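You operate a simulated robot arm through the tools that you are given. There is no shell and no other tool.

You run a simulated robot arm. Do the job below in one go: nothing can be reset, and whatever is moved stays where it is left.

TASK
Print a green ring over the blue one on the grey block.
Fine: the green ink pad goes in the empty seat of the slide; ink the press from it; one print; the block stays under the press. Where these are worked on the way, their far stop is far enough and under half their travel is too little: pad press slide.

The check looks at the end state, three seconds after you hand in, the way a careful person would. Anything else that was tipped, shoved, dropped, spilled or broken makes it a failure.

THE ROBOT
A 7-joint arm with a two-finger parallel gripper, fixed in place. Base frame: the origin is at the foot of the arm, x ahead of it, y to its left, z up; the work surface is at about z = 820. Lengths are in mm, angles in degrees, forces in N, time in s.
With the tool pointing down near the work surface it reaches from about 240 to 680 mm from the base axis. Its first joint turns from -66.0 to 66.0 degrees. Payload 2.4 kg.
The TCP is the grasp point between the finger pads, 30 mm short of the fingertips. In the tool frame z runs along the fingers and y along their closing line. The gripper opens to 94 mm. The fingers are 28 mm wide and 10 mm thick; the gripper's body (50 by 96 mm) begins 55 mm behind the TCP.
Orientation is that of the tool frame in the base frame, as a unit quaternion [x, y, z, w]. With the fingers straight down and closing along the base's y, the tool's x points along the base's -x, its y along +y and its z along -z.

THE INTERFACE
- The arm moves only by the tool drive_tool. Its argument "increments" is a list that holds one entry, the list of rows, each a list of 7 numbers: the turn, a rotation vector about the tool's x, y, z in degrees, then the shift along the tool's x, y, z in mm, then the finger opening in mm, from 0 to 94. In form: [[[wx, wy, wz, tx, ty, tz, jaw], ...]]. A call has 1 to 20 rows; each row is the pose to reach, as a shift and turn from the pose commanded when the call began, along the tool's axes at that moment. Rows are played at 5 a second. More than 50 mm and 8.6 degrees between two rows, or a gripper value outside its range, and nothing of the call is played. Where a pose cannot be reached the arm comes as near as it can. A force on the tool above 40 N (or 10 N above the force at the start of the call, whichever is more), or a blocked arm, ends the call early, and 0.2 s more pass. The fingers move at their own pace (about 153 mm/s each) and stop on an object; they squeeze with about 44 N. The grip force told is the motor's: it shows also when the fingers shut on nothing. Time passes only in rows, and 0.2 s behind the last, so rows that repeat a pose let the fingers close. The reply holds the time, the measured pose of the TCP, the force on the tool along the base axes, the opening and the grip force, in the units named above and with some noise, with the torque about the TCP (base axes, N m) and any sound that the robot's microphone picked up.
- Cameras (640 x 400 px; columns grow to the right, rows downward): "scene" is fixed at [36.1, 464.6, 1470.3]; the picture's right is [-0.84, -0.54, 0.00], its down [-0.23, 0.36, -0.90] and it looks along [0.49, -0.76, -0.43] (base axes); focal length 370 px, centre (320, 200). "wrist" rides on the gripper at [76, 14, -103] in the tool frame; the picture's right is [-0.18, 0.98, 0.00], its down [-0.75, -0.14, -0.64] and it looks along [-0.63, -0.12, 0.77] (tool axes); focal length 243 px, centre (320, 200). There is no depth. A picture from a camera that has moved, and an enlarged one, comes with that camera's place and axes in the base frame and with its lens. The place of the scene camera against the robot may be out by one fixed shift of up to 18 mm in any direction.
- grab_frame(camera): a new picture of that camera. The clock stands still meanwhile.
- zoom(camera, box): a new picture of the part [left, top, right, bottom] of that camera's present view, enlarged. The clock stands still meanwhile.
- hand_in(): hands the job in; it is judged then, once.

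Nothing tells you positions but the pictures and the camera data. Unless the task says otherwise, let go and move clear before handing in.

The tools are called as a command line: name --argument value ..., lists and objects as JSON in quotes. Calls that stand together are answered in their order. drive_tool: Moves the arm, as the interface text tells. Its arguments: {"type":"object","properties":{"increments":{"type":"array"}},"required":["increments"]} The other tools are called the same way: grab_frame (camera) takes a picture; zoom (camera, box) takes an enlarged picture of a part of a camera's view; hand_in () hands the job in.

At the start:

```text
time_s: 0.0
ee_pos: [341.5, -3.1, 1232.4]
ee_rot: [0.0, 1.0, 0.0, 0.0]
ft_force: [-0.7, -0.1, 0.2]
ft_torque: [-0.03, 0.0, -0.02]
gripper_width: 93.9
finger_force: 0.0
```

scene: 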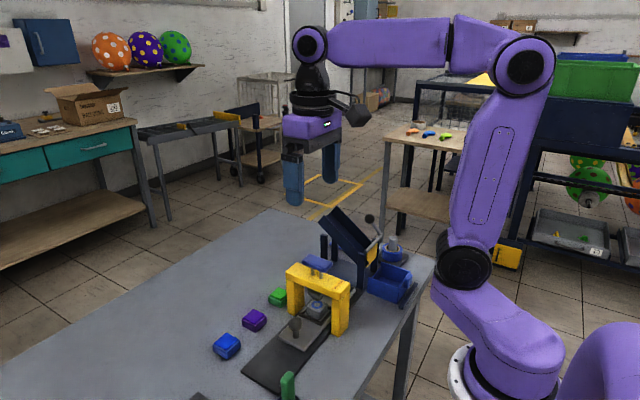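
wrist: 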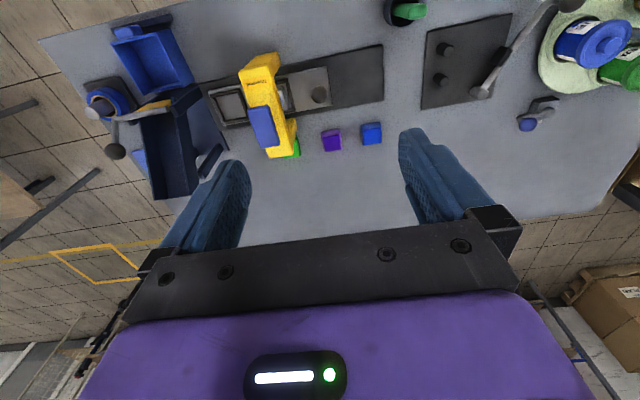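

I see a yellow press frame standing over a dark slide, and three small pads (green, purple, blue) beside it. I'll look closer before moving.

zoom --camera "scene" --box '[200, 200, 440, 400]'

zoom --camera "wrist" --box '[180, 20, 420, 170]'

zoom --camera "wrist" --box '[60, 0, 300, 200]'

zoom --camera "wrist" --box '[360, 0, 640, 160]'

```text
2.00 times, centred on (320, 300) of scene
camera zoom: at [36.1, 464.6, 1470.3], right [-0.84, -0.54, 0.0], down [-0.23, 0.36, -0.9], along [0.49, -0.76, -0.43], focal length 740 px, centre (320, 0)
```

zoom: 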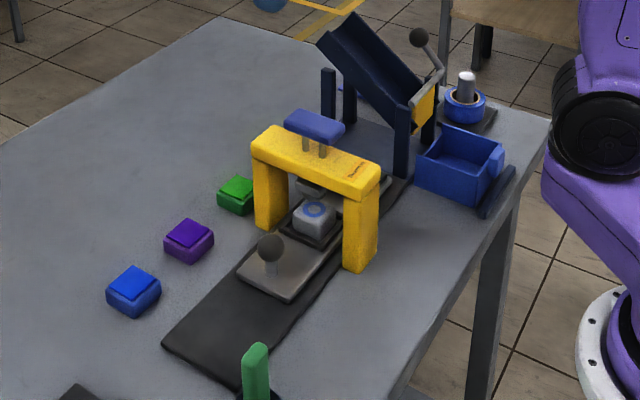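

```text
2.67 times, centred on (300, 95) of wrist
camera zoom: at [267.3, 10.0, 1336.0], right [0.18, 0.98, 0.0], down [0.75, -0.14, 0.64], along [0.63, -0.12, -0.77], focal length 647 px, centre (373, 480)
```

zoom: 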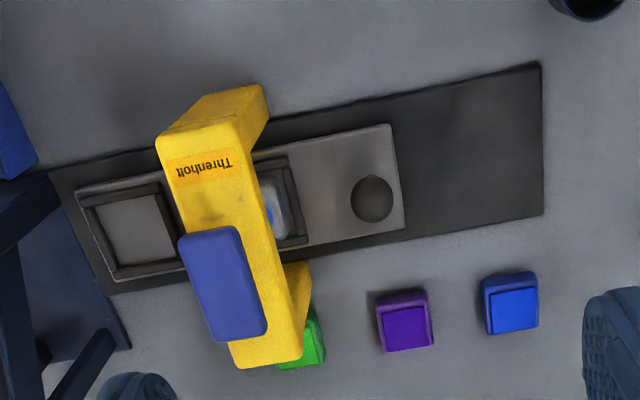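

```text
2.00 times, centred on (180, 100) of wrist
camera zoom: at [267.3, 10.0, 1336.0], right [0.18, 0.98, 0.0], down [0.75, -0.14, 0.64], along [0.63, -0.12, -0.77], focal length 485 px, centre (600, 400)
```

zoom: 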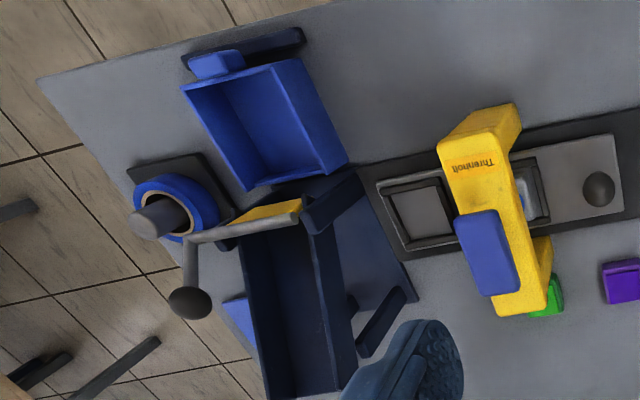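

```text
2.29 times, centred on (500, 80) of wrist
camera zoom: at [267.3, 10.0, 1336.0], right [0.18, 0.98, 0.0], down [0.75, -0.14, 0.64], along [0.63, -0.12, -0.77], focal length 555 px, centre (-91, 474)
```

zoom: 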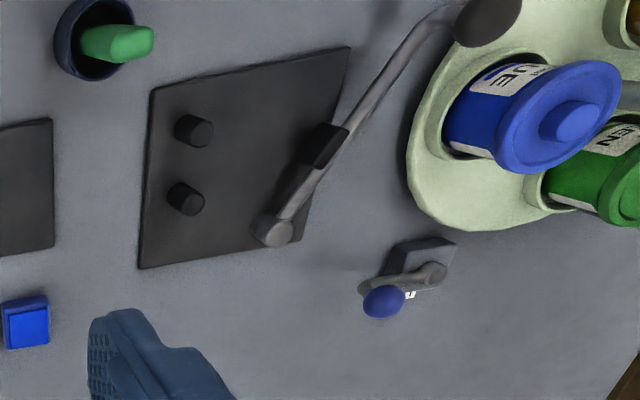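

The slide runs along y with its rail at about x 352–451, y −248…106, and the press bridges it near y −100. The green pad sits near (508, −95), partly hidden by a press leg. I'll lower the wrist camera for a closer look.

drive_tool --increments '[[[0, 0, 0, 13, -14, 33, 94], [0, 0, 0, 26, -28, 66, 94], [0, 0, 0, 39, -42, 99, 94], [0, 0, 0, 51, -57, 132, 94], [0, 0, 0, 51, -57, 132, 94]]]'

grab_frame --camera "wrist"

```text
time_s: 1.2
ee_pos: [292.4, -59.0, 1100.2]
ee_rot: [-0.001, 1.0, 0.0, 0.0]
ft_force: [0.1, 0.2, -0.1]
ft_torque: [-0.02, 0.02, 0.03]
gripper_width: 93.8
finger_force: 0.0
```

```text
taken
camera wrist: at [217.6, -45.7, 1203.1], right [0.18, 0.98, 0.0], down [0.75, -0.14, 0.64], along [0.63, -0.12, -0.77], focal length 243 px, centre (320, 200)
```

wrist: 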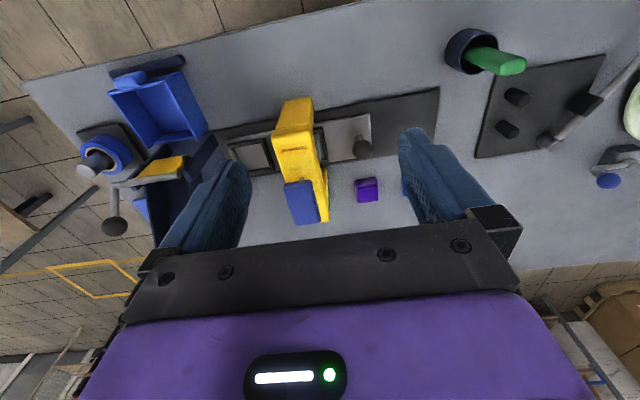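

The fingers hide some of the table. I'll zoom in on the press region to measure it.

zoom --camera "wrist" --box '[215, 80, 455, 230]'

zoom --camera "scene" --box '[255, 240, 375, 315]'

zoom --camera "scene" --box '[200, 270, 320, 370]'

```text
2.67 times, centred on (335, 155) of wrist
camera zoom: at [217.6, -45.7, 1203.1], right [0.18, 0.98, 0.0], down [0.75, -0.14, 0.64], along [0.63, -0.12, -0.77], focal length 647 px, centre (280, 320)
```

zoom: 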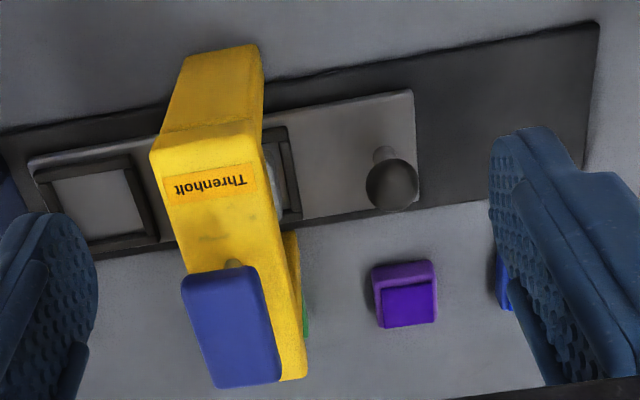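

```text
5.33 times, centred on (315, 278) of scene
camera zoom: at [36.1, 464.6, 1470.3], right [-0.84, -0.54, 0.0], down [-0.23, 0.36, -0.9], along [0.49, -0.76, -0.43], focal length 1974 px, centre (347, -213)
```

zoom: 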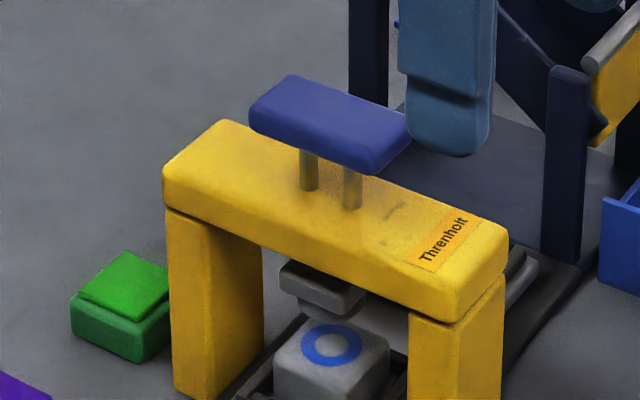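

```text
4.00 times, centred on (260, 320) of scene
camera zoom: at [36.1, 464.6, 1470.3], right [-0.84, -0.54, 0.0], down [-0.23, 0.36, -0.9], along [0.49, -0.76, -0.43], focal length 1480 px, centre (560, -280)
```

zoom: 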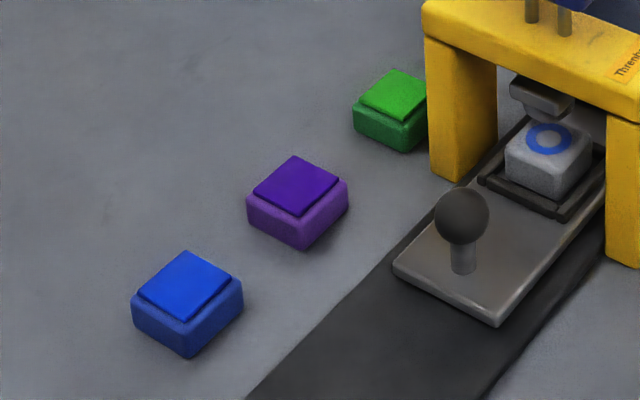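

From two views, the crossbar top is at z≈935, spanning x≈327–481 and y≈−126…−74. The block is under the press, and the empty seat is near (402, −203). I'll look at the seat and chute area from further to −y.

drive_tool --increments '[[[0, 0, 0, 0, -40, 0, 94], [0, 0, 0, 0, -80, 0, 94], [0, 0, 0, 0, -120, 0, 94], [0, 0, 0, 0, -160, 0, 94], [0, 0, 0, 0, -160, 0, 94]]]'

grab_frame --camera "wrist"

zoom --camera "wrist" --box '[240, 60, 480, 210]'

```text
time_s: 2.4
ee_pos: [290.9, -221.7, 1101.7]
ee_rot: [0.0, 1.0, 0.0, 0.0]
ft_force: [0.9, -0.1, 0.2]
ft_torque: [0.01, -0.02, 0.02]
gripper_width: 94.0
finger_force: 0.2
```

```text
taken
camera wrist: at [215.7, -209.1, 1204.7], right [0.18, 0.98, 0.0], down [0.75, -0.14, 0.64], along [0.63, -0.12, -0.77], focal length 243 px, centre (320, 200)
```

wrist: 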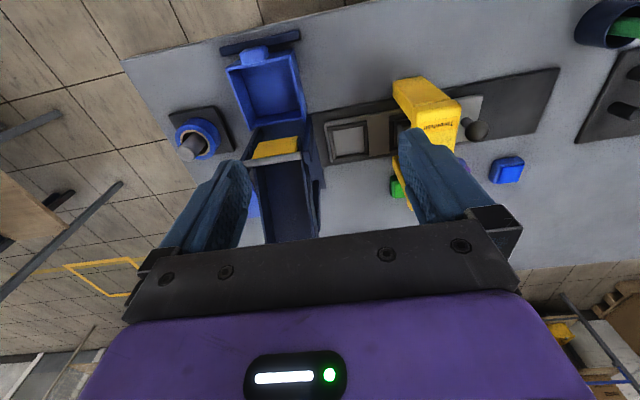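

```text
2.67 times, centred on (360, 135) of wrist
camera zoom: at [215.7, -209.1, 1204.7], right [0.18, 0.98, 0.0], down [0.75, -0.14, 0.64], along [0.63, -0.12, -0.77], focal length 647 px, centre (213, 373)
```

zoom: 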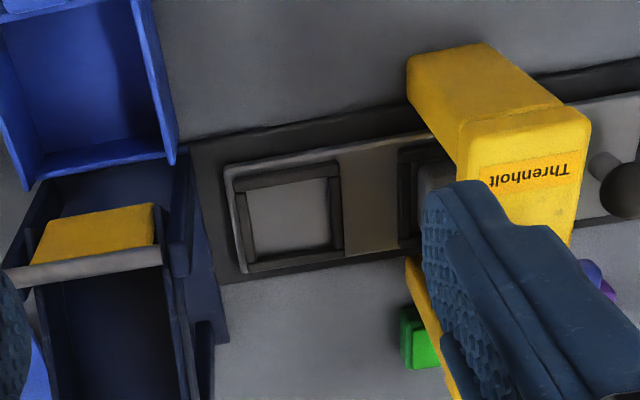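

The seat rim is centred near (401, −198), and the chute's post stands close by at y≈−255. I'll yaw the tool 90° so the camera looks from +y at the press, block and green pad.

drive_tool --increments '[[[0, 0, 8.18, -19.3, 22.5, 3.8, 94], [0, 0, 16.36, -38.6, 45, 7.6, 94], [0, 0, 24.5, -57.9, 67.5, 11.4, 94], [0, 0, 32.7, -77.2, 90, 15.2, 94], [0, 0, 40.9, -96.5, 112.5, 19, 94], [0, 0, 49.1, -115.8, 135, 22.8, 94], [0, 0, 57.3, -135.1, 157.5, 26.6, 94], [0, 0, 65.4, -154.4, 180, 30.4, 94], [0, 0, 73.6, -173.7, 202.5, 34.2, 94], [0, 0, 81.8, -193, 225, 38, 94], [0, 0, 90, -212, 248, 42, 94], [0, 0, 90, -212, 248, 42, 94]]]'

grab_frame --camera "wrist"

grab_frame --camera "scene"

```text
time_s: 5.0
ee_pos: [501.6, 29.4, 1058.7]
ee_rot: [0.708, 0.706, 0.0, 0.001]
ft_force: [1.1, -0.1, 0.1]
ft_torque: [0.02, 0.0, -0.03]
gripper_width: 94.1
finger_force: 0.1
```

```text
taken
camera wrist: at [516.8, 104.1, 1160.9], right [0.98, -0.18, 0.0], down [-0.14, -0.75, 0.64], along [-0.12, -0.63, -0.77], focal length 243 px, centre (320, 200)
```

wrist: 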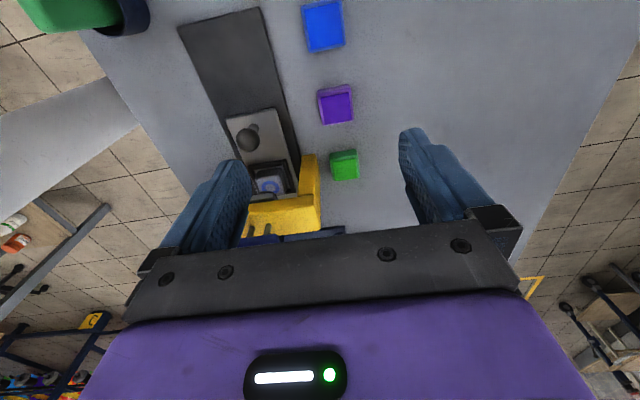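

```text
taken
```

scene: 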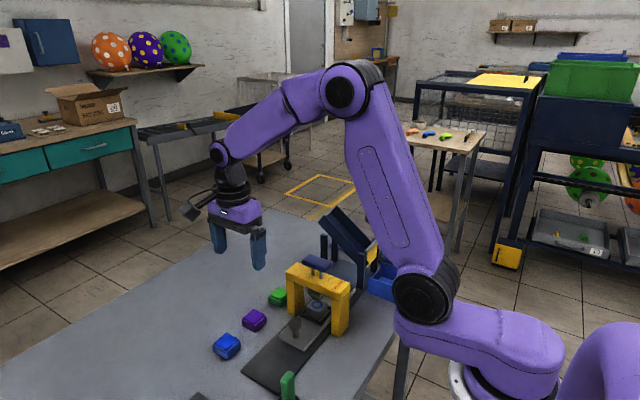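

zoom --camera "wrist" --box '[200, 60, 420, 240]'

zoom --camera "wrist" --box '[270, 70, 390, 200]'

zoom --camera "wrist" --box '[210, 100, 330, 240]'

```text
2.22 times, centred on (310, 150) of wrist
camera zoom: at [516.8, 104.1, 1160.9], right [0.98, -0.18, 0.0], down [-0.14, -0.75, 0.64], along [-0.12, -0.63, -0.77], focal length 539 px, centre (342, 311)
```

zoom: 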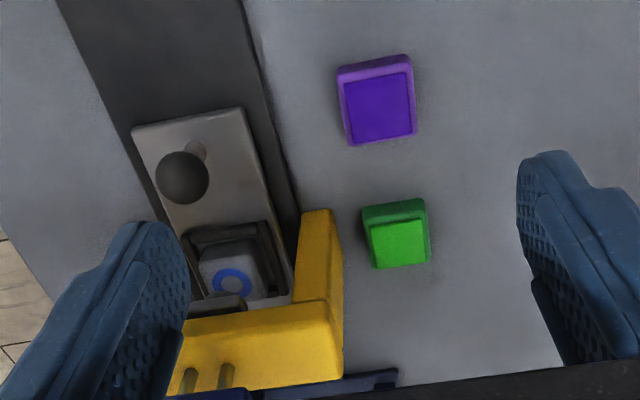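

```text
3.08 times, centred on (330, 135) of wrist
camera zoom: at [516.8, 104.1, 1160.9], right [0.98, -0.18, 0.0], down [-0.14, -0.75, 0.64], along [-0.12, -0.63, -0.77], focal length 746 px, centre (289, 400)
```

zoom: 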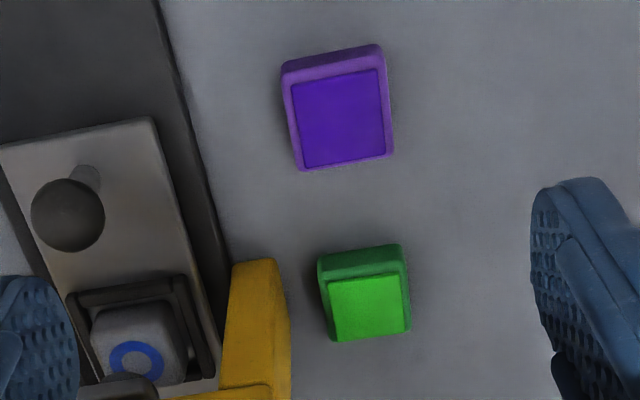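

```text
2.86 times, centred on (270, 170) of wrist
camera zoom: at [516.8, 104.1, 1160.9], right [0.98, -0.18, 0.0], down [-0.14, -0.75, 0.64], along [-0.12, -0.63, -0.77], focal length 693 px, centre (463, 286)
```

zoom: 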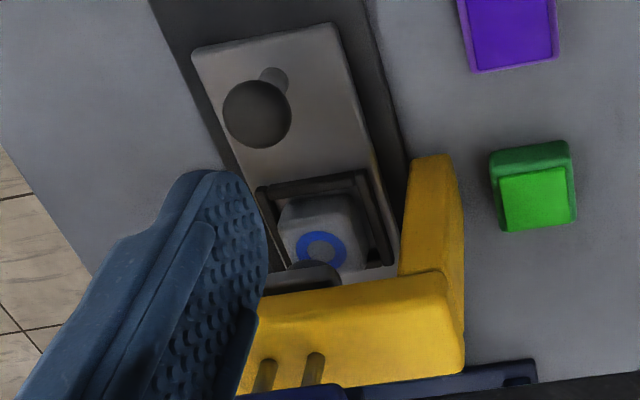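

The pads sit at x≈518, about 90 mm apart, with green near (519, −102). The knob is about 30 mm across at (402, −16, 878), and the handle top is at (400, −100, 985). I'll yaw back and hover above the green pad.

drive_tool --increments '[[[0, 0, -8.18, -11.9, 1.5, 9, 80], [0, 0, -16.36, -23.8, 3, 18, 80], [0, 0, -24.5, -35.7, 4.6, 27, 80], [0, 0, -32.7, -47.6, 6.2, 36, 80], [0, 0, -40.9, -59.5, 7.7, 45, 80], [0, 0, -49.1, -71.5, 9.3, 54, 80], [0, 0, -57.3, -83.4, 10.8, 63, 80], [0, 0, -65.4, -95.3, 12.4, 72, 80], [0, 0, -73.6, -107.2, 13.9, 81, 80], [0, 0, -81.8, -119.1, 15.5, 90, 80], [0, 0, -90, -131, 17, 100, 80], [0, 0, -90, -131, 17, 100, 80]]]'

grab_frame --camera "wrist"

zoom --camera "scene" --box '[220, 220, 380, 320]'

```text
time_s: 7.6
ee_pos: [520.3, -103.0, 957.5]
ee_rot: [-0.002, 1.0, -0.001, 0.0]
ft_force: [0.5, 0.2, -0.4]
ft_torque: [-0.03, 0.03, -0.03]
gripper_width: 80.1
finger_force: 0.0
```

```text
taken
camera wrist: at [445.0, -89.8, 1059.8], right [0.18, 0.98, 0.0], down [0.75, -0.14, 0.64], along [0.63, -0.12, -0.77], focal length 243 px, centre (320, 200)
```

wrist: 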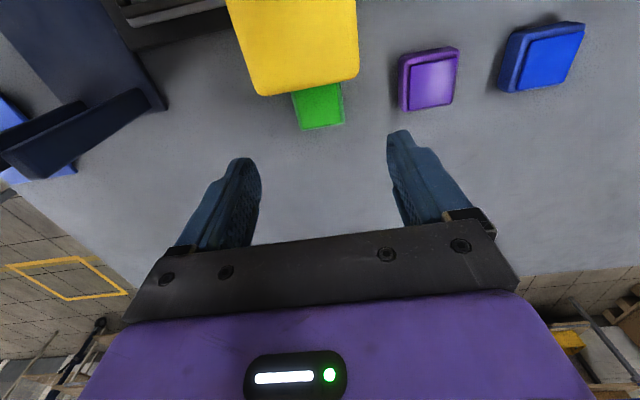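

```text
4.00 times, centred on (300, 270) of scene
camera zoom: at [36.1, 464.6, 1470.3], right [-0.84, -0.54, 0.0], down [-0.23, 0.36, -0.9], along [0.49, -0.76, -0.43], focal length 1480 px, centre (400, -80)
```

zoom: 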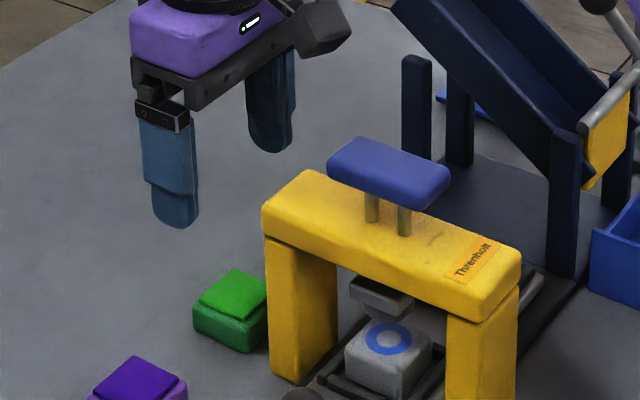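

The crossbar hides part of the pad. I'll zoom in for an accurate edge position.

zoom --camera "wrist" --box '[270, 60, 366, 140]'

zoom --camera "wrist" --box '[380, 20, 600, 140]'

```text
5.00 times, centred on (318, 100) of wrist
camera zoom: at [445.0, -89.8, 1059.8], right [0.18, 0.98, 0.0], down [0.75, -0.14, 0.64], along [0.63, -0.12, -0.77], focal length 1213 px, centre (330, 700)
```

zoom: 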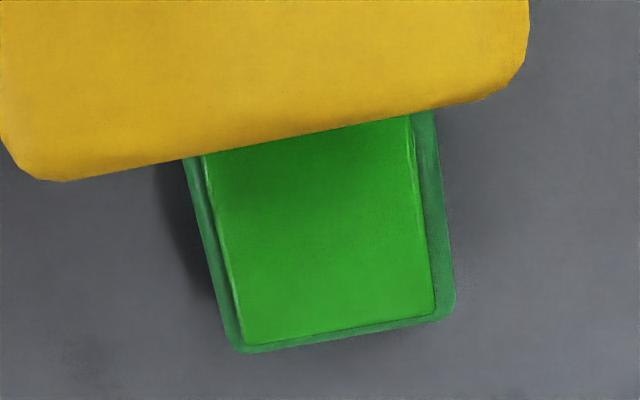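

```text
2.91 times, centred on (490, 80) of wrist
camera zoom: at [445.0, -89.8, 1059.8], right [0.18, 0.98, 0.0], down [0.75, -0.14, 0.64], along [0.63, -0.12, -0.77], focal length 706 px, centre (-174, 549)
```

zoom: 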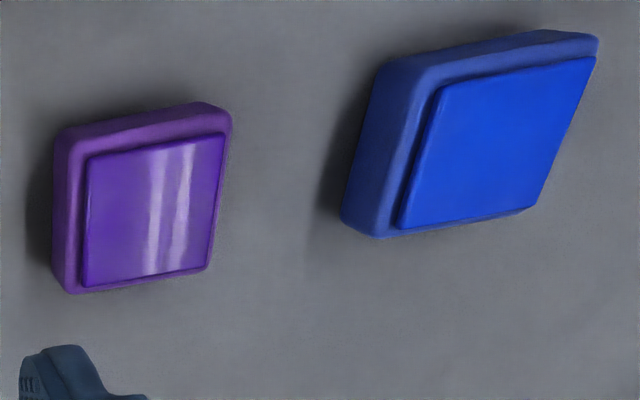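

The green pad is aligned to the axes, centred at about (517.5, −105), with a base about 43 mm wide. I'll check the seat rim height before choosing the grip height.

zoom --camera "scene" --box '[280, 285, 350, 345]'

zoom --camera "scene" --box '[262, 280, 302, 314]'

```text
6.67 times, centred on (315, 315) of scene
camera zoom: at [36.1, 464.6, 1470.3], right [-0.84, -0.54, 0.0], down [-0.23, 0.36, -0.9], along [0.49, -0.76, -0.43], focal length 2467 px, centre (353, -567)
```

zoom: 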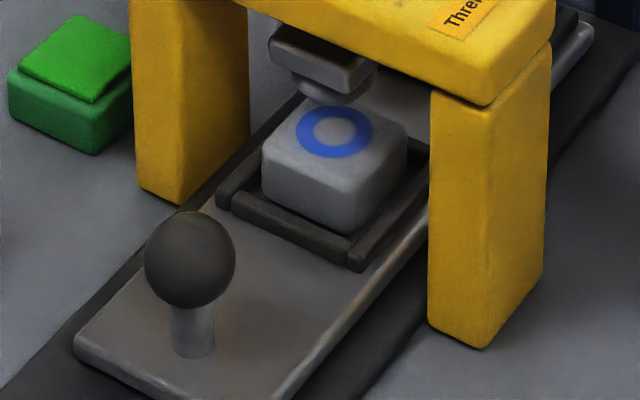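

```text
11.76 times, centred on (282, 297) of scene
camera zoom: at [36.1, 464.6, 1470.3], right [-0.84, -0.54, 0.0], down [-0.23, 0.36, -0.9], along [0.49, -0.76, -0.43], focal length 4354 px, centre (767, -941)
```

zoom: 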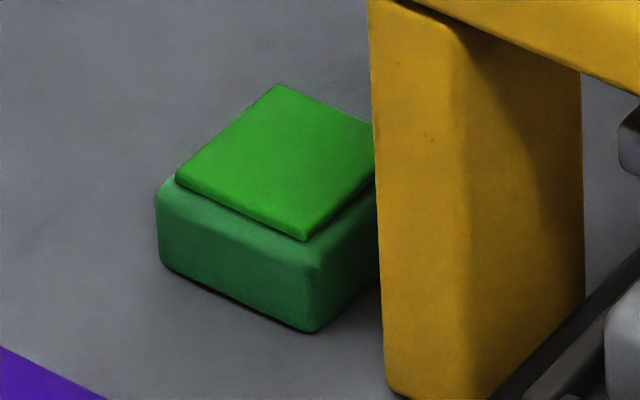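

The rim stands about 8 mm above the plate, and the pad base is about 17 mm tall. I'll descend with fingertips about 8 mm above the table, grip the pad, then check.

drive_tool --increments '[[[0, 0, 0, 3.3, -1.5, 20, 74], [0, 0, 0, 3.3, -1.5, 45, 74], [0, 0, 0, 3.3, -1.5, 70, 74], [0, 0, 0, 3.3, -1.5, 88, 74], [0, 0, 0, 3.3, -1.5, 98, 74], [0, 0, 0, 3.3, -1.5, 98, 74]]]'

zoom --camera "scene" --box '[240, 250, 340, 320]'

grab_frame --camera "wrist"

```text
time_s: 8.7
ee_pos: [517.5, -105.4, 874.7]
ee_rot: [0.0, 1.0, 0.0, 0.0]
ft_force: [-7.1, 2.0, 19.7]
ft_torque: [0.0, 1.21, -0.12]
gripper_width: 73.7
finger_force: 0.1
heard: click
stopped in row 5: the force on the tool passed its limit at 60 N (the readings are from after the stop); the commanded pose is now the measured one
```

```text
5.71 times, centred on (290, 285) of scene
camera zoom: at [35.6, 464.7, 1470.3], right [-0.84, -0.54, 0.0], down [-0.23, 0.36, -0.9], along [0.49, -0.76, -0.43], focal length 2115 px, centre (491, -286)
```

zoom: 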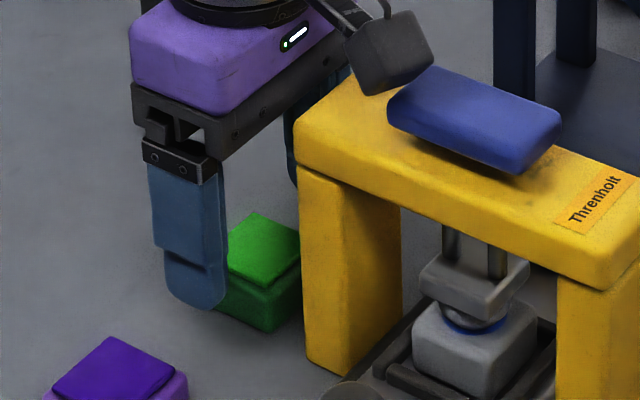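

```text
taken
camera wrist: at [442.2, -92.0, 977.6], right [0.18, 0.98, 0.0], down [0.76, -0.14, 0.64], along [0.63, -0.12, -0.77], focal length 243 px, centre (320, 200)
```

wrist: 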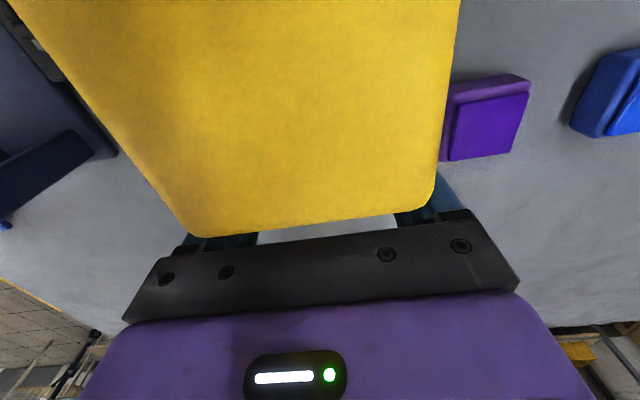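

The camera housing came down on the press handle and pushed it, with a click. I'll back straight up and check what happened before doing anything else.

drive_tool --increments '[[[0, 0, 0, 0, 0, -10, 74], [0, 0, 0, 0, 0, -25, 74], [0, 0, 0, 0, 0, -50, 74], [0, 0, 0, 0, 0, -85, 74], [0, 0, 0, 0, 0, -120, 74], [0, 0, 0, 0, 0, -120, 74]]]'

zoom --camera "scene" --box '[240, 240, 380, 340]'

grab_frame --camera "wrist"

```text
time_s: 10.1
ee_pos: [515.6, -102.6, 994.1]
ee_rot: [-0.001, 1.0, 0.0, -0.001]
ft_force: [1.0, 0.1, 0.2]
ft_torque: [-0.02, -0.03, 0.0]
gripper_width: 73.9
finger_force: 0.0
```

```text
4.00 times, centred on (310, 290) of scene
camera zoom: at [36.1, 464.6, 1470.3], right [-0.84, -0.54, 0.0], down [-0.23, 0.36, -0.9], along [0.49, -0.76, -0.43], focal length 1480 px, centre (360, -160)
```

zoom: 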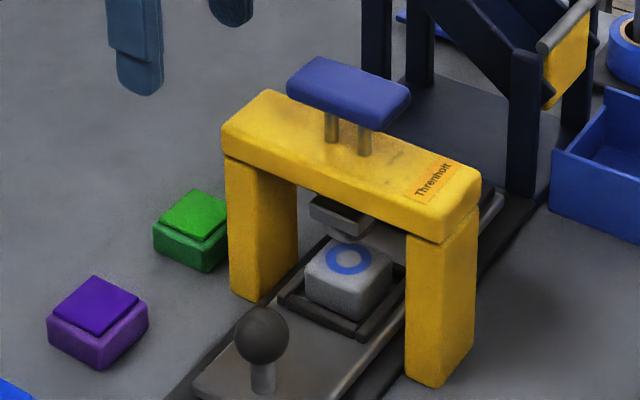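

```text
taken
camera wrist: at [440.9, -89.9, 1096.8], right [0.18, 0.98, 0.0], down [0.75, -0.14, 0.64], along [0.63, -0.12, -0.77], focal length 243 px, centre (320, 200)
```

wrist: 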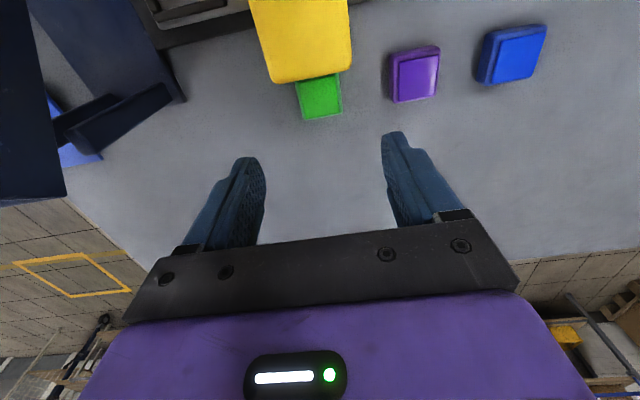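

The handle sprang back, and the ring still looks like a single blue one. I'll zoom in to compare it and to make sure the press didn't move.

zoom --camera "scene" --box '[280, 285, 350, 345]'

zoom --camera "scene" --box '[305, 285, 345, 315]'

```text
6.67 times, centred on (315, 315) of scene
camera zoom: at [36.1, 464.6, 1470.3], right [-0.84, -0.54, 0.0], down [-0.23, 0.36, -0.9], along [0.49, -0.76, -0.43], focal length 2467 px, centre (353, -567)
```

zoom: 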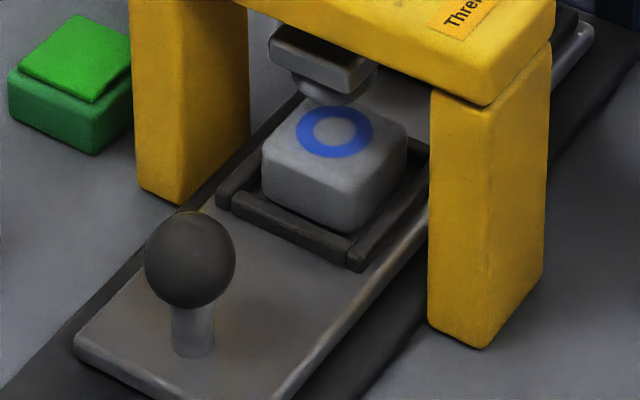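

```text
13.33 times, centred on (325, 300) of scene
camera zoom: at [36.1, 464.6, 1470.3], right [-0.84, -0.54, 0.0], down [-0.23, 0.36, -0.9], along [0.49, -0.76, -0.43], focal length 4935 px, centre (253, -1133)
```

zoom: 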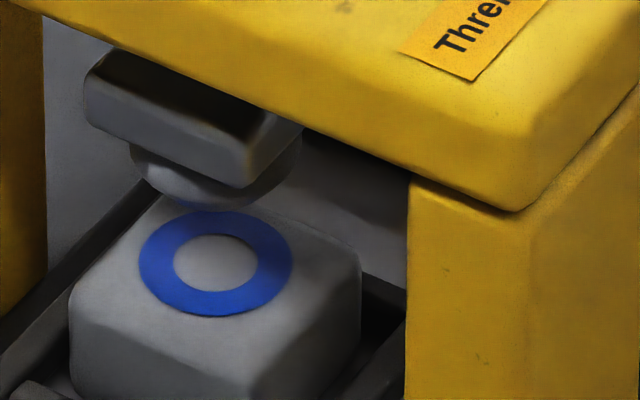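

The print is unchanged, so the stamp was dry, and the press hasn't moved. To keep the camera away from the handle I'll tilt the tool 18° about y, so the body leans toward +x, and look again.

drive_tool --increments '[[[0, 6, 0, 0, 0, 0, 74], [0, 12, 0, 0, 0, 0, 74], [0, 18, 0, 0, 0, 0, 74], [0, 18, 0, 0, 0, 0, 74], [0, 18, 0, 0, 0, 0, 74]]]'

grab_frame --camera "wrist"

zoom --camera "wrist" --box '[260, 60, 380, 160]'

```text
time_s: 11.3
ee_pos: [516.8, -102.9, 993.3]
ee_rot: [-0.001, 0.987, 0.0, -0.158]
ft_force: [-1.2, 0.1, 0.5]
ft_torque: [0.0, 0.0, 0.0]
gripper_width: 74.0
finger_force: 0.0
```

```text
taken
camera wrist: at [477.6, -91.1, 1114.9], right [0.17, 0.98, -0.06], down [0.92, -0.14, 0.38], along [0.36, -0.12, -0.92], focal length 243 px, centre (320, 200)
```

wrist: 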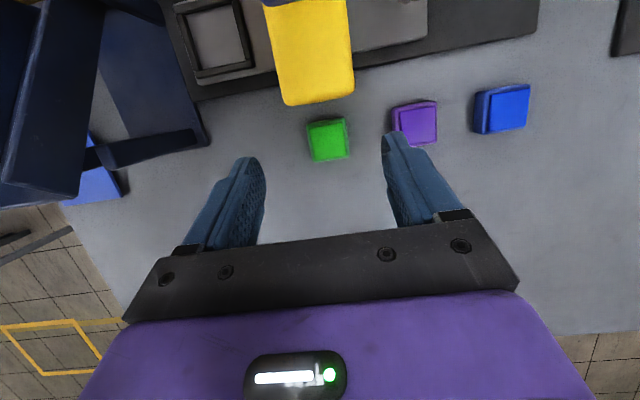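

```text
4.00 times, centred on (320, 110) of wrist
camera zoom: at [477.6, -91.1, 1114.9], right [0.17, 0.98, -0.06], down [0.92, -0.14, 0.38], along [0.36, -0.12, -0.92], focal length 970 px, centre (320, 560)
```

zoom: 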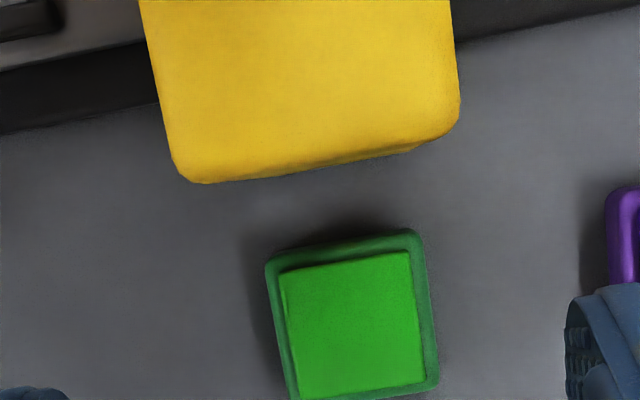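

With the tilt the whole pad is visible, almost exactly under the TCP at about (518, −104.5). I'll descend straight down, offset +8 mm in x so the tilted fingertips straddle the pad's middle.

drive_tool --increments '[[[0, 0, 0, -12.5, 0.5, 32, 74], [0, 0, 0, -25, 0.5, 64, 74], [0, 0, 0, -35, 0.5, 89.5, 74], [0, 0, 0, -42.4, 0.5, 108.6, 74], [0, 0, 0, -47.4, 0.5, 121.4, 74], [0, 0, 0, -49.9, 0.5, 127.8, 74], [0, 0, 0, -49.9, 0.5, 127.8, 74]]]'

zoom --camera "scene" --box '[230, 240, 350, 320]'

grab_frame --camera "wrist"

```text
time_s: 12.9
ee_pos: [526.3, -104.2, 856.1]
ee_rot: [0.0, 0.988, 0.0, -0.156]
ft_force: [-0.7, -0.4, 0.3]
ft_torque: [-0.02, 0.01, 0.02]
gripper_width: 73.8
finger_force: 0.0
```

```text
5.00 times, centred on (290, 280) of scene
camera zoom: at [36.1, 464.6, 1470.3], right [-0.84, -0.54, 0.0], down [-0.23, 0.36, -0.9], along [0.49, -0.76, -0.43], focal length 1850 px, centre (470, -200)
```

zoom: 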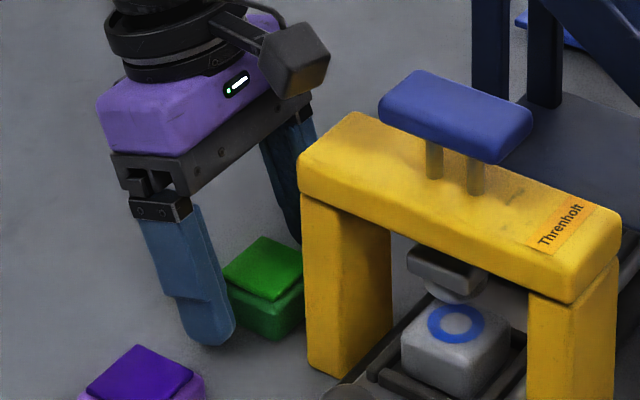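

```text
taken
camera wrist: at [486.4, -91.5, 977.6], right [0.17, 0.98, -0.06], down [0.92, -0.14, 0.38], along [0.36, -0.12, -0.92], focal length 243 px, centre (320, 200)
```

wrist: 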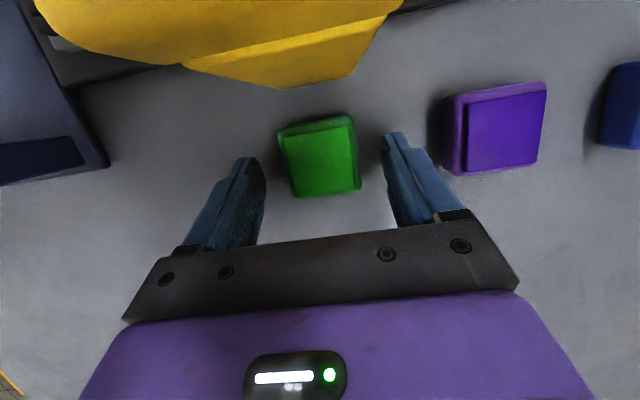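

The fingers straddle the green pad with room to spare. Closing the gripper now.

drive_tool --increments '[[[0, 0, 0, 0, 0, 0, 55], [0, 0, 0, 0, 0, 0, 36], [0, 0, 0, 0, 0, 0, 30], [0, 0, 0, 0, 0, 0, 30], [0, 0, 0, 0, 0, 0, 30]]]'

grab_frame --camera "wrist"

```text
time_s: 14.1
ee_pos: [525.8, -105.5, 856.4]
ee_rot: [0.0, 0.987, 0.0, -0.158]
ft_force: [-0.4, 0.6, 0.2]
ft_torque: [-0.01, -0.03, 0.0]
gripper_width: 42.6
finger_force: 44.6
```

```text
taken
camera wrist: at [486.3, -91.4, 977.8], right [0.17, 0.98, -0.06], down [0.92, -0.14, 0.38], along [0.36, -0.12, -0.92], focal length 243 px, centre (320, 200)
```

wrist: 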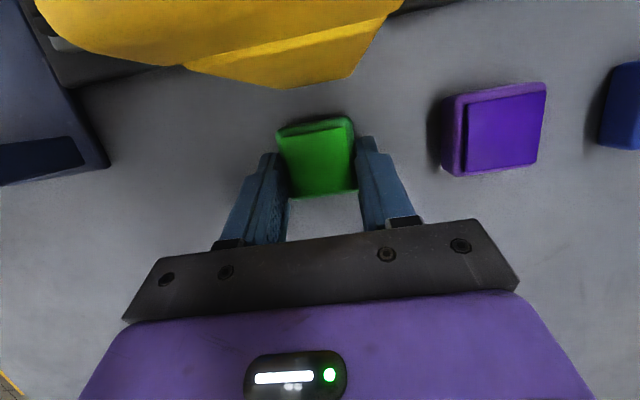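

The pad is gripped at 42.6 mm. I'll lift it 30 mm, carry it 75 mm in +x away from the press, and check before setting it down to regrip upright.

drive_tool --increments '[[[0, 0, 0, 3.1, 0, -9.5, 30], [0, 0, 0, 9.3, 0, -28.5, 30], [0, 0, 0, -14.5, 0, -36.2, 30], [0, 0, 0, -38.3, 0, -44, 30], [0, 0, 0, -62, 0, -51.7, 30], [0, 0, 0, -62, 0, -51.7, 30]]]'

grab_frame --camera "wrist"

zoom --camera "scene" --box '[200, 220, 360, 340]'

```text
time_s: 15.5
ee_pos: [600.1, -101.9, 885.8]
ee_rot: [0.0, 0.988, -0.001, -0.157]
ft_force: [0.3, -0.8, -0.6]
ft_torque: [0.02, -0.01, 0.0]
gripper_width: 42.8
finger_force: 44.7
```

```text
taken
camera wrist: at [561.8, -89.8, 1007.8], right [0.17, 0.98, -0.06], down [0.92, -0.14, 0.38], along [0.36, -0.12, -0.92], focal length 243 px, centre (320, 200)
```

wrist: 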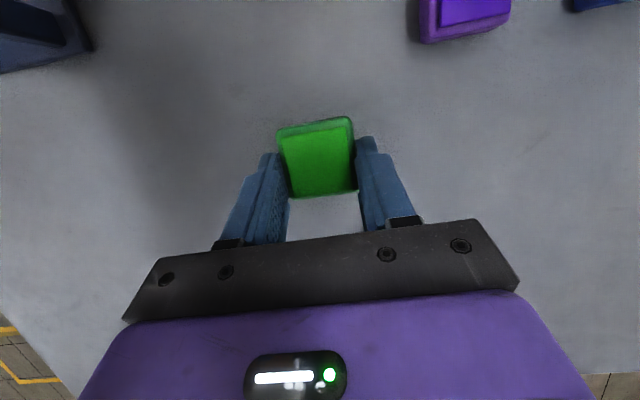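

```text
3.33 times, centred on (280, 280) of scene
camera zoom: at [36.1, 464.6, 1470.3], right [-0.84, -0.54, 0.0], down [-0.23, 0.36, -0.9], along [0.49, -0.76, -0.43], focal length 1234 px, centre (453, -67)
```

zoom: 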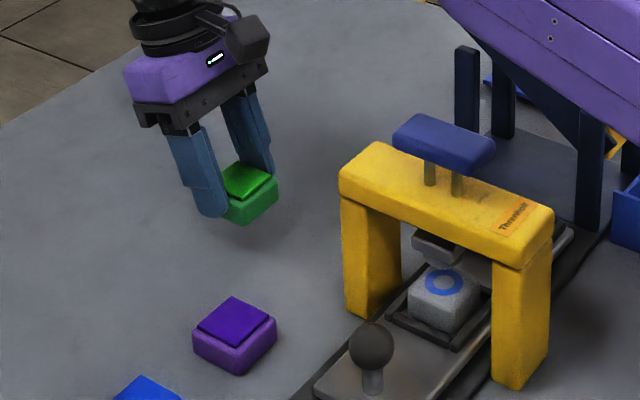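

The pad is held level. I'll lower it to the table here, open, back off along the tool axis and straighten up.

drive_tool --increments '[[[0, 0, 0, -4.6, 0, 14.3, 30], [0, 0, 0, -7.7, 0, 23.8, 30], [0, 0, 0, -9.0, 0, 27.8, 30], [0, 0, 0, -9.1, 0, 28.1, 30]]]'

grab_frame --camera "wrist"

zoom --camera "scene" --box '[220, 230, 300, 290]'

```text
time_s: 16.5
ee_pos: [600.2, -104.4, 856.5]
ee_rot: [0.001, 0.988, 0.0, -0.157]
ft_force: [-0.1, -0.2, -0.5]
ft_torque: [0.01, -0.03, -0.02]
gripper_width: 42.9
finger_force: 43.9
```

```text
taken
camera wrist: at [561.2, -92.0, 979.1], right [0.17, 0.98, -0.06], down [0.92, -0.14, 0.38], along [0.36, -0.12, -0.92], focal length 243 px, centre (320, 200)
```

wrist: 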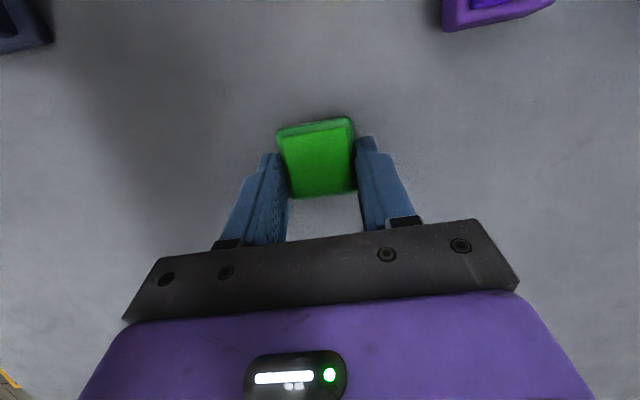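

```text
6.67 times, centred on (260, 260) of scene
camera zoom: at [36.1, 464.6, 1470.3], right [-0.84, -0.54, 0.0], down [-0.23, 0.36, -0.9], along [0.49, -0.76, -0.43], focal length 2467 px, centre (720, -200)
```

zoom: 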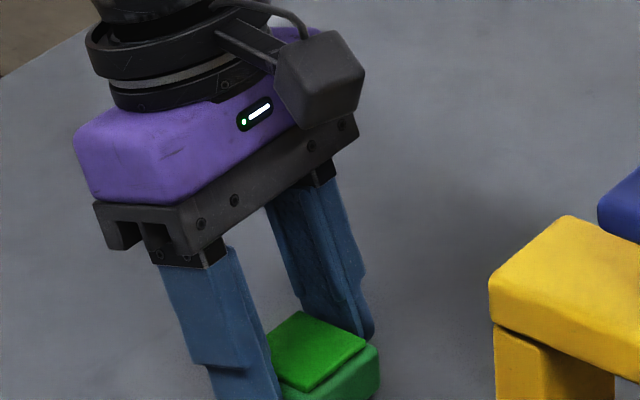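

No contact force yet, so the pad is within about a millimetre of the table. I'll lower 0.8 mm, open, and back away.

drive_tool --increments '[[[0, 0, 0, -0.25, 0, 0.8, 30], [0, 0, 0, -0.25, 0, 0.8, 50], [0, 0, 0, -0.25, 0, 0.8, 74], [0, 0, 0, -0.25, 0, 0.8, 74], [0, 0, 0, -0.25, 0, -15, 74], [0, 0, 0, -0.25, 0, -40, 74], [0, 0, 0, -0.25, 0, -70, 74], [0, 0, 0, -0.25, 0, -100, 74], [0, 0, 0, -0.25, 0, -100, 74]]]'

drive_tool --increments '[[[0, -6, 0, 0, 0, 0, 74], [0, -12, 0, 0, 0, 0, 74], [0, -18, 0, 0, 0, 0, 74], [0, -18, 0, 0, 0, 0, 74], [0, -18, 0, 0, 0, 0, 74]]]'

grab_frame --camera "wrist"

zoom --camera "scene" --box '[200, 220, 360, 340]'

```text
time_s: 18.5
ee_pos: [624.2, -103.2, 953.2]
ee_rot: [-0.001, 0.988, -0.001, -0.157]
ft_force: [-0.3, 0.2, -0.4]
ft_torque: [-0.01, 0.03, -0.01]
gripper_width: 73.9
finger_force: 0.1
out of reach, approached as far as the arm can: row 8, 9
```

```text
time_s: 19.7
ee_pos: [623.1, -103.7, 952.8]
ee_rot: [0.0, 1.0, -0.001, 0.001]
ft_force: [-0.4, 0.2, -0.5]
ft_torque: [-0.02, -0.01, 0.02]
gripper_width: 74.1
finger_force: 0.1
```

```text
taken
camera wrist: at [548.6, -90.4, 1056.0], right [0.18, 0.98, 0.0], down [0.75, -0.14, 0.64], along [0.63, -0.12, -0.77], focal length 243 px, centre (320, 200)
```

wrist: 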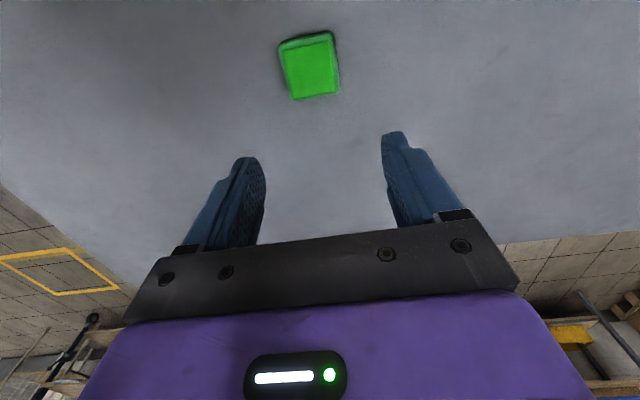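

```text
3.33 times, centred on (280, 280) of scene
camera zoom: at [36.1, 464.6, 1470.3], right [-0.84, -0.54, 0.0], down [-0.23, 0.36, -0.9], along [0.49, -0.76, -0.43], focal length 1234 px, centre (453, -67)
```

zoom: 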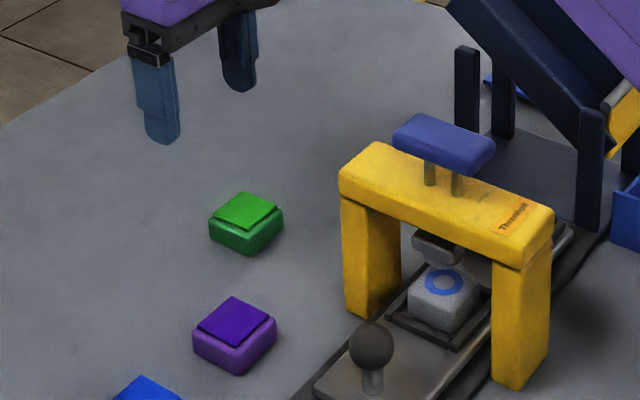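

The green pad is standing free near (592, −104). I'll zoom in to locate it for an upright grip.

zoom --camera "wrist" --box '[260, 10, 360, 120]'

```text
3.64 times, centred on (310, 65) of wrist
camera zoom: at [548.6, -90.4, 1056.0], right [0.18, 0.98, 0.0], down [0.75, -0.14, 0.64], along [0.63, -0.12, -0.77], focal length 882 px, centre (356, 691)
```

zoom: 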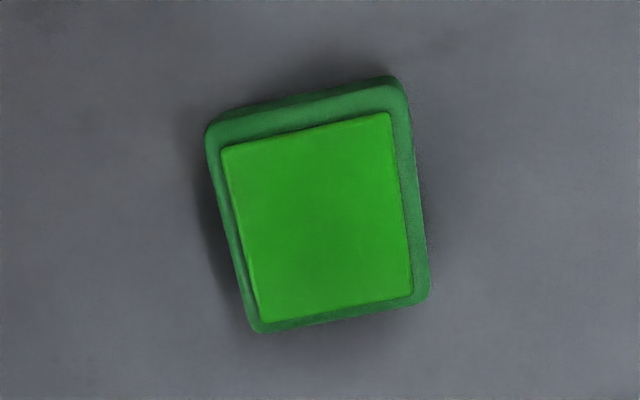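

The pad is 32 mm behind the TCP in x and square to the axes. I'll shift over it and descend upright to fingertips about 7.5 mm above the table, then close.

drive_tool --increments '[[[0, 0, 0, 16, -1, 5, 74], [0, 0, 0, 32, -1, 20, 74], [0, 0, 0, 32, -1, 45, 74], [0, 0, 0, 32, -1, 70, 74], [0, 0, 0, 32, -1, 87, 74], [0, 0, 0, 32, -1, 95.5, 74], [0, 0, 0, 32, -1, 95.5, 74], [0, 0, 0, 32, -1, 95.5, 50], [0, 0, 0, 32, -1, 95.5, 30], [0, 0, 0, 32, -1, 95.5, 30], [0, 0, 0, 32, -1, 95.5, 30], [0, 0, 0, 32, -1, 95.5, 30]]]'

grab_frame --camera "wrist"

zoom --camera "scene" --box '[220, 220, 320, 300]'

```text
time_s: 22.3
ee_pos: [590.5, -103.9, 857.6]
ee_rot: [0.0, 1.0, 0.001, 0.0]
ft_force: [1.1, -0.3, 0.3]
ft_torque: [0.02, 0.0, 0.02]
gripper_width: 43.0
finger_force: 43.6
```

```text
taken
camera wrist: at [515.7, -91.6, 959.7], right [0.18, 0.98, 0.0], down [0.75, -0.14, 0.64], along [0.63, -0.12, -0.77], focal length 243 px, centre (320, 200)
```

wrist: 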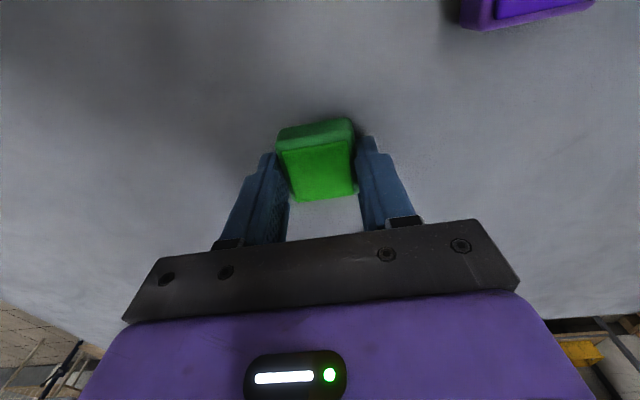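

```text
5.00 times, centred on (270, 260) of scene
camera zoom: at [36.1, 464.6, 1470.3], right [-0.84, -0.54, 0.0], down [-0.23, 0.36, -0.9], along [0.49, -0.76, -0.43], focal length 1850 px, centre (570, -100)
```

zoom: 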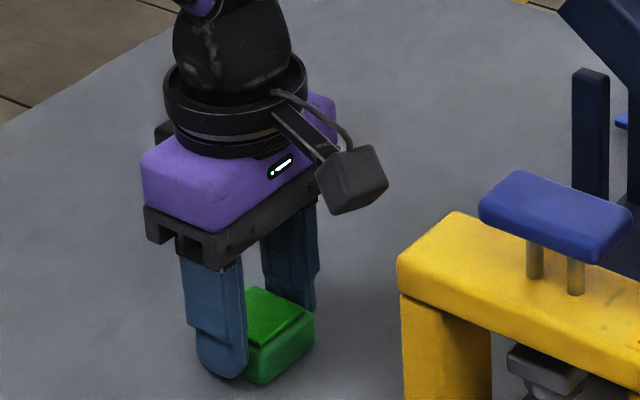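

The pad is held upright at 43 mm. I'll lift it well above the press and carry it to a hover over the empty seat.

drive_tool --increments '[[[0, 0, 0, 0, 0, -15, 30], [0, 0, 0, 0, 0, -50, 30], [0, 0, 0, 0, 0, -90, 30], [0, 0, 0, 0, 0, -130, 30], [0, 0, 0, 0, 0, -170, 30], [0, 0, 0, 0, 0, -205, 30], [0, 0, 0, 32, -15, -205, 30], [0, 0, 0, 70, -34, -205, 30], [0, 0, 0, 110, -54, -205, 30], [0, 0, 0, 150, -73, -205, 30], [0, 0, 0, 178, -87, -205, 30], [0, 0, 0, 189, -92, -205, 30], [0, 0, 0, 189, -92, -205, 30], [0, 0, 0, 189, -92, -205, 30]]]'

grab_frame --camera "wrist"

zoom --camera "wrist" --box '[260, 30, 400, 150]'

grab_frame --camera "scene"

```text
time_s: 25.3
ee_pos: [400.4, -195.4, 1060.7]
ee_rot: [-0.001, 1.0, 0.0, 0.0]
ft_force: [-0.6, -0.9, -0.8]
ft_torque: [0.03, -0.04, 0.0]
gripper_width: 43.0
finger_force: 44.2
```

```text
taken
camera wrist: at [326.5, -182.9, 1163.7], right [0.18, 0.98, 0.0], down [0.75, -0.14, 0.64], along [0.63, -0.12, -0.77], focal length 243 px, centre (320, 200)
```

wrist: 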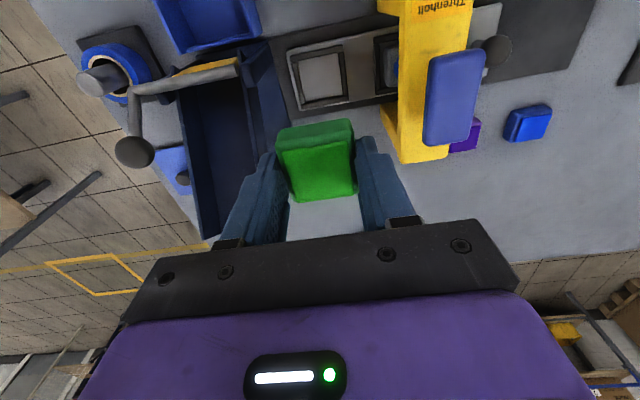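

```text
3.33 times, centred on (330, 90) of wrist
camera zoom: at [326.5, -182.9, 1163.7], right [0.18, 0.98, 0.0], down [0.75, -0.14, 0.64], along [0.63, -0.12, -0.77], focal length 809 px, centre (287, 567)
```

zoom: 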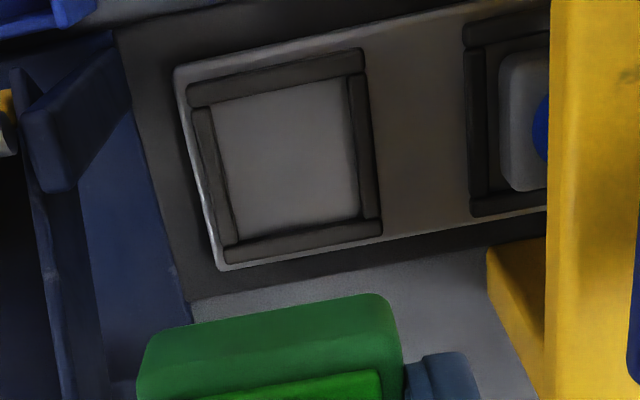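

```text
taken
```

scene: 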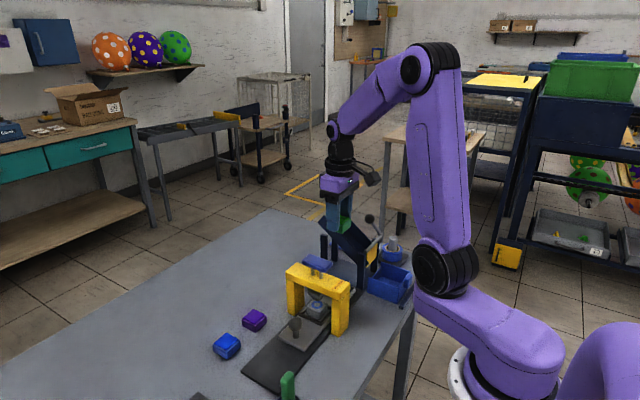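

The seat centre comes out within about 1 mm of directly under the TCP, with an inside opening of about 49–50 mm. I'll check where the pad sits in the fingers before descending.

zoom --camera "wrist" --box '[255, 105, 375, 215]'

```text
3.64 times, centred on (315, 160) of wrist
camera zoom: at [326.5, -182.9, 1163.7], right [0.18, 0.98, 0.0], down [0.75, -0.14, 0.64], along [0.63, -0.12, -0.77], focal length 882 px, centre (338, 346)
```

zoom: 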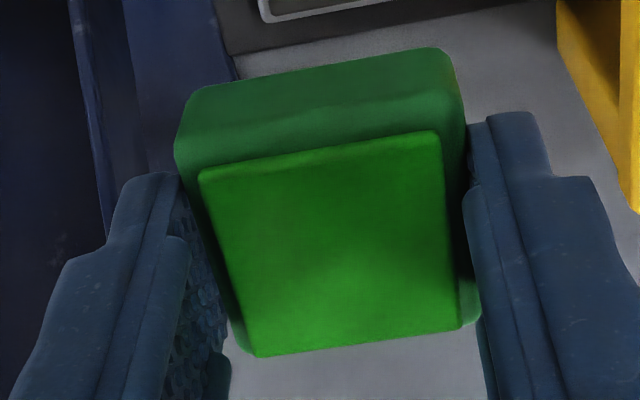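

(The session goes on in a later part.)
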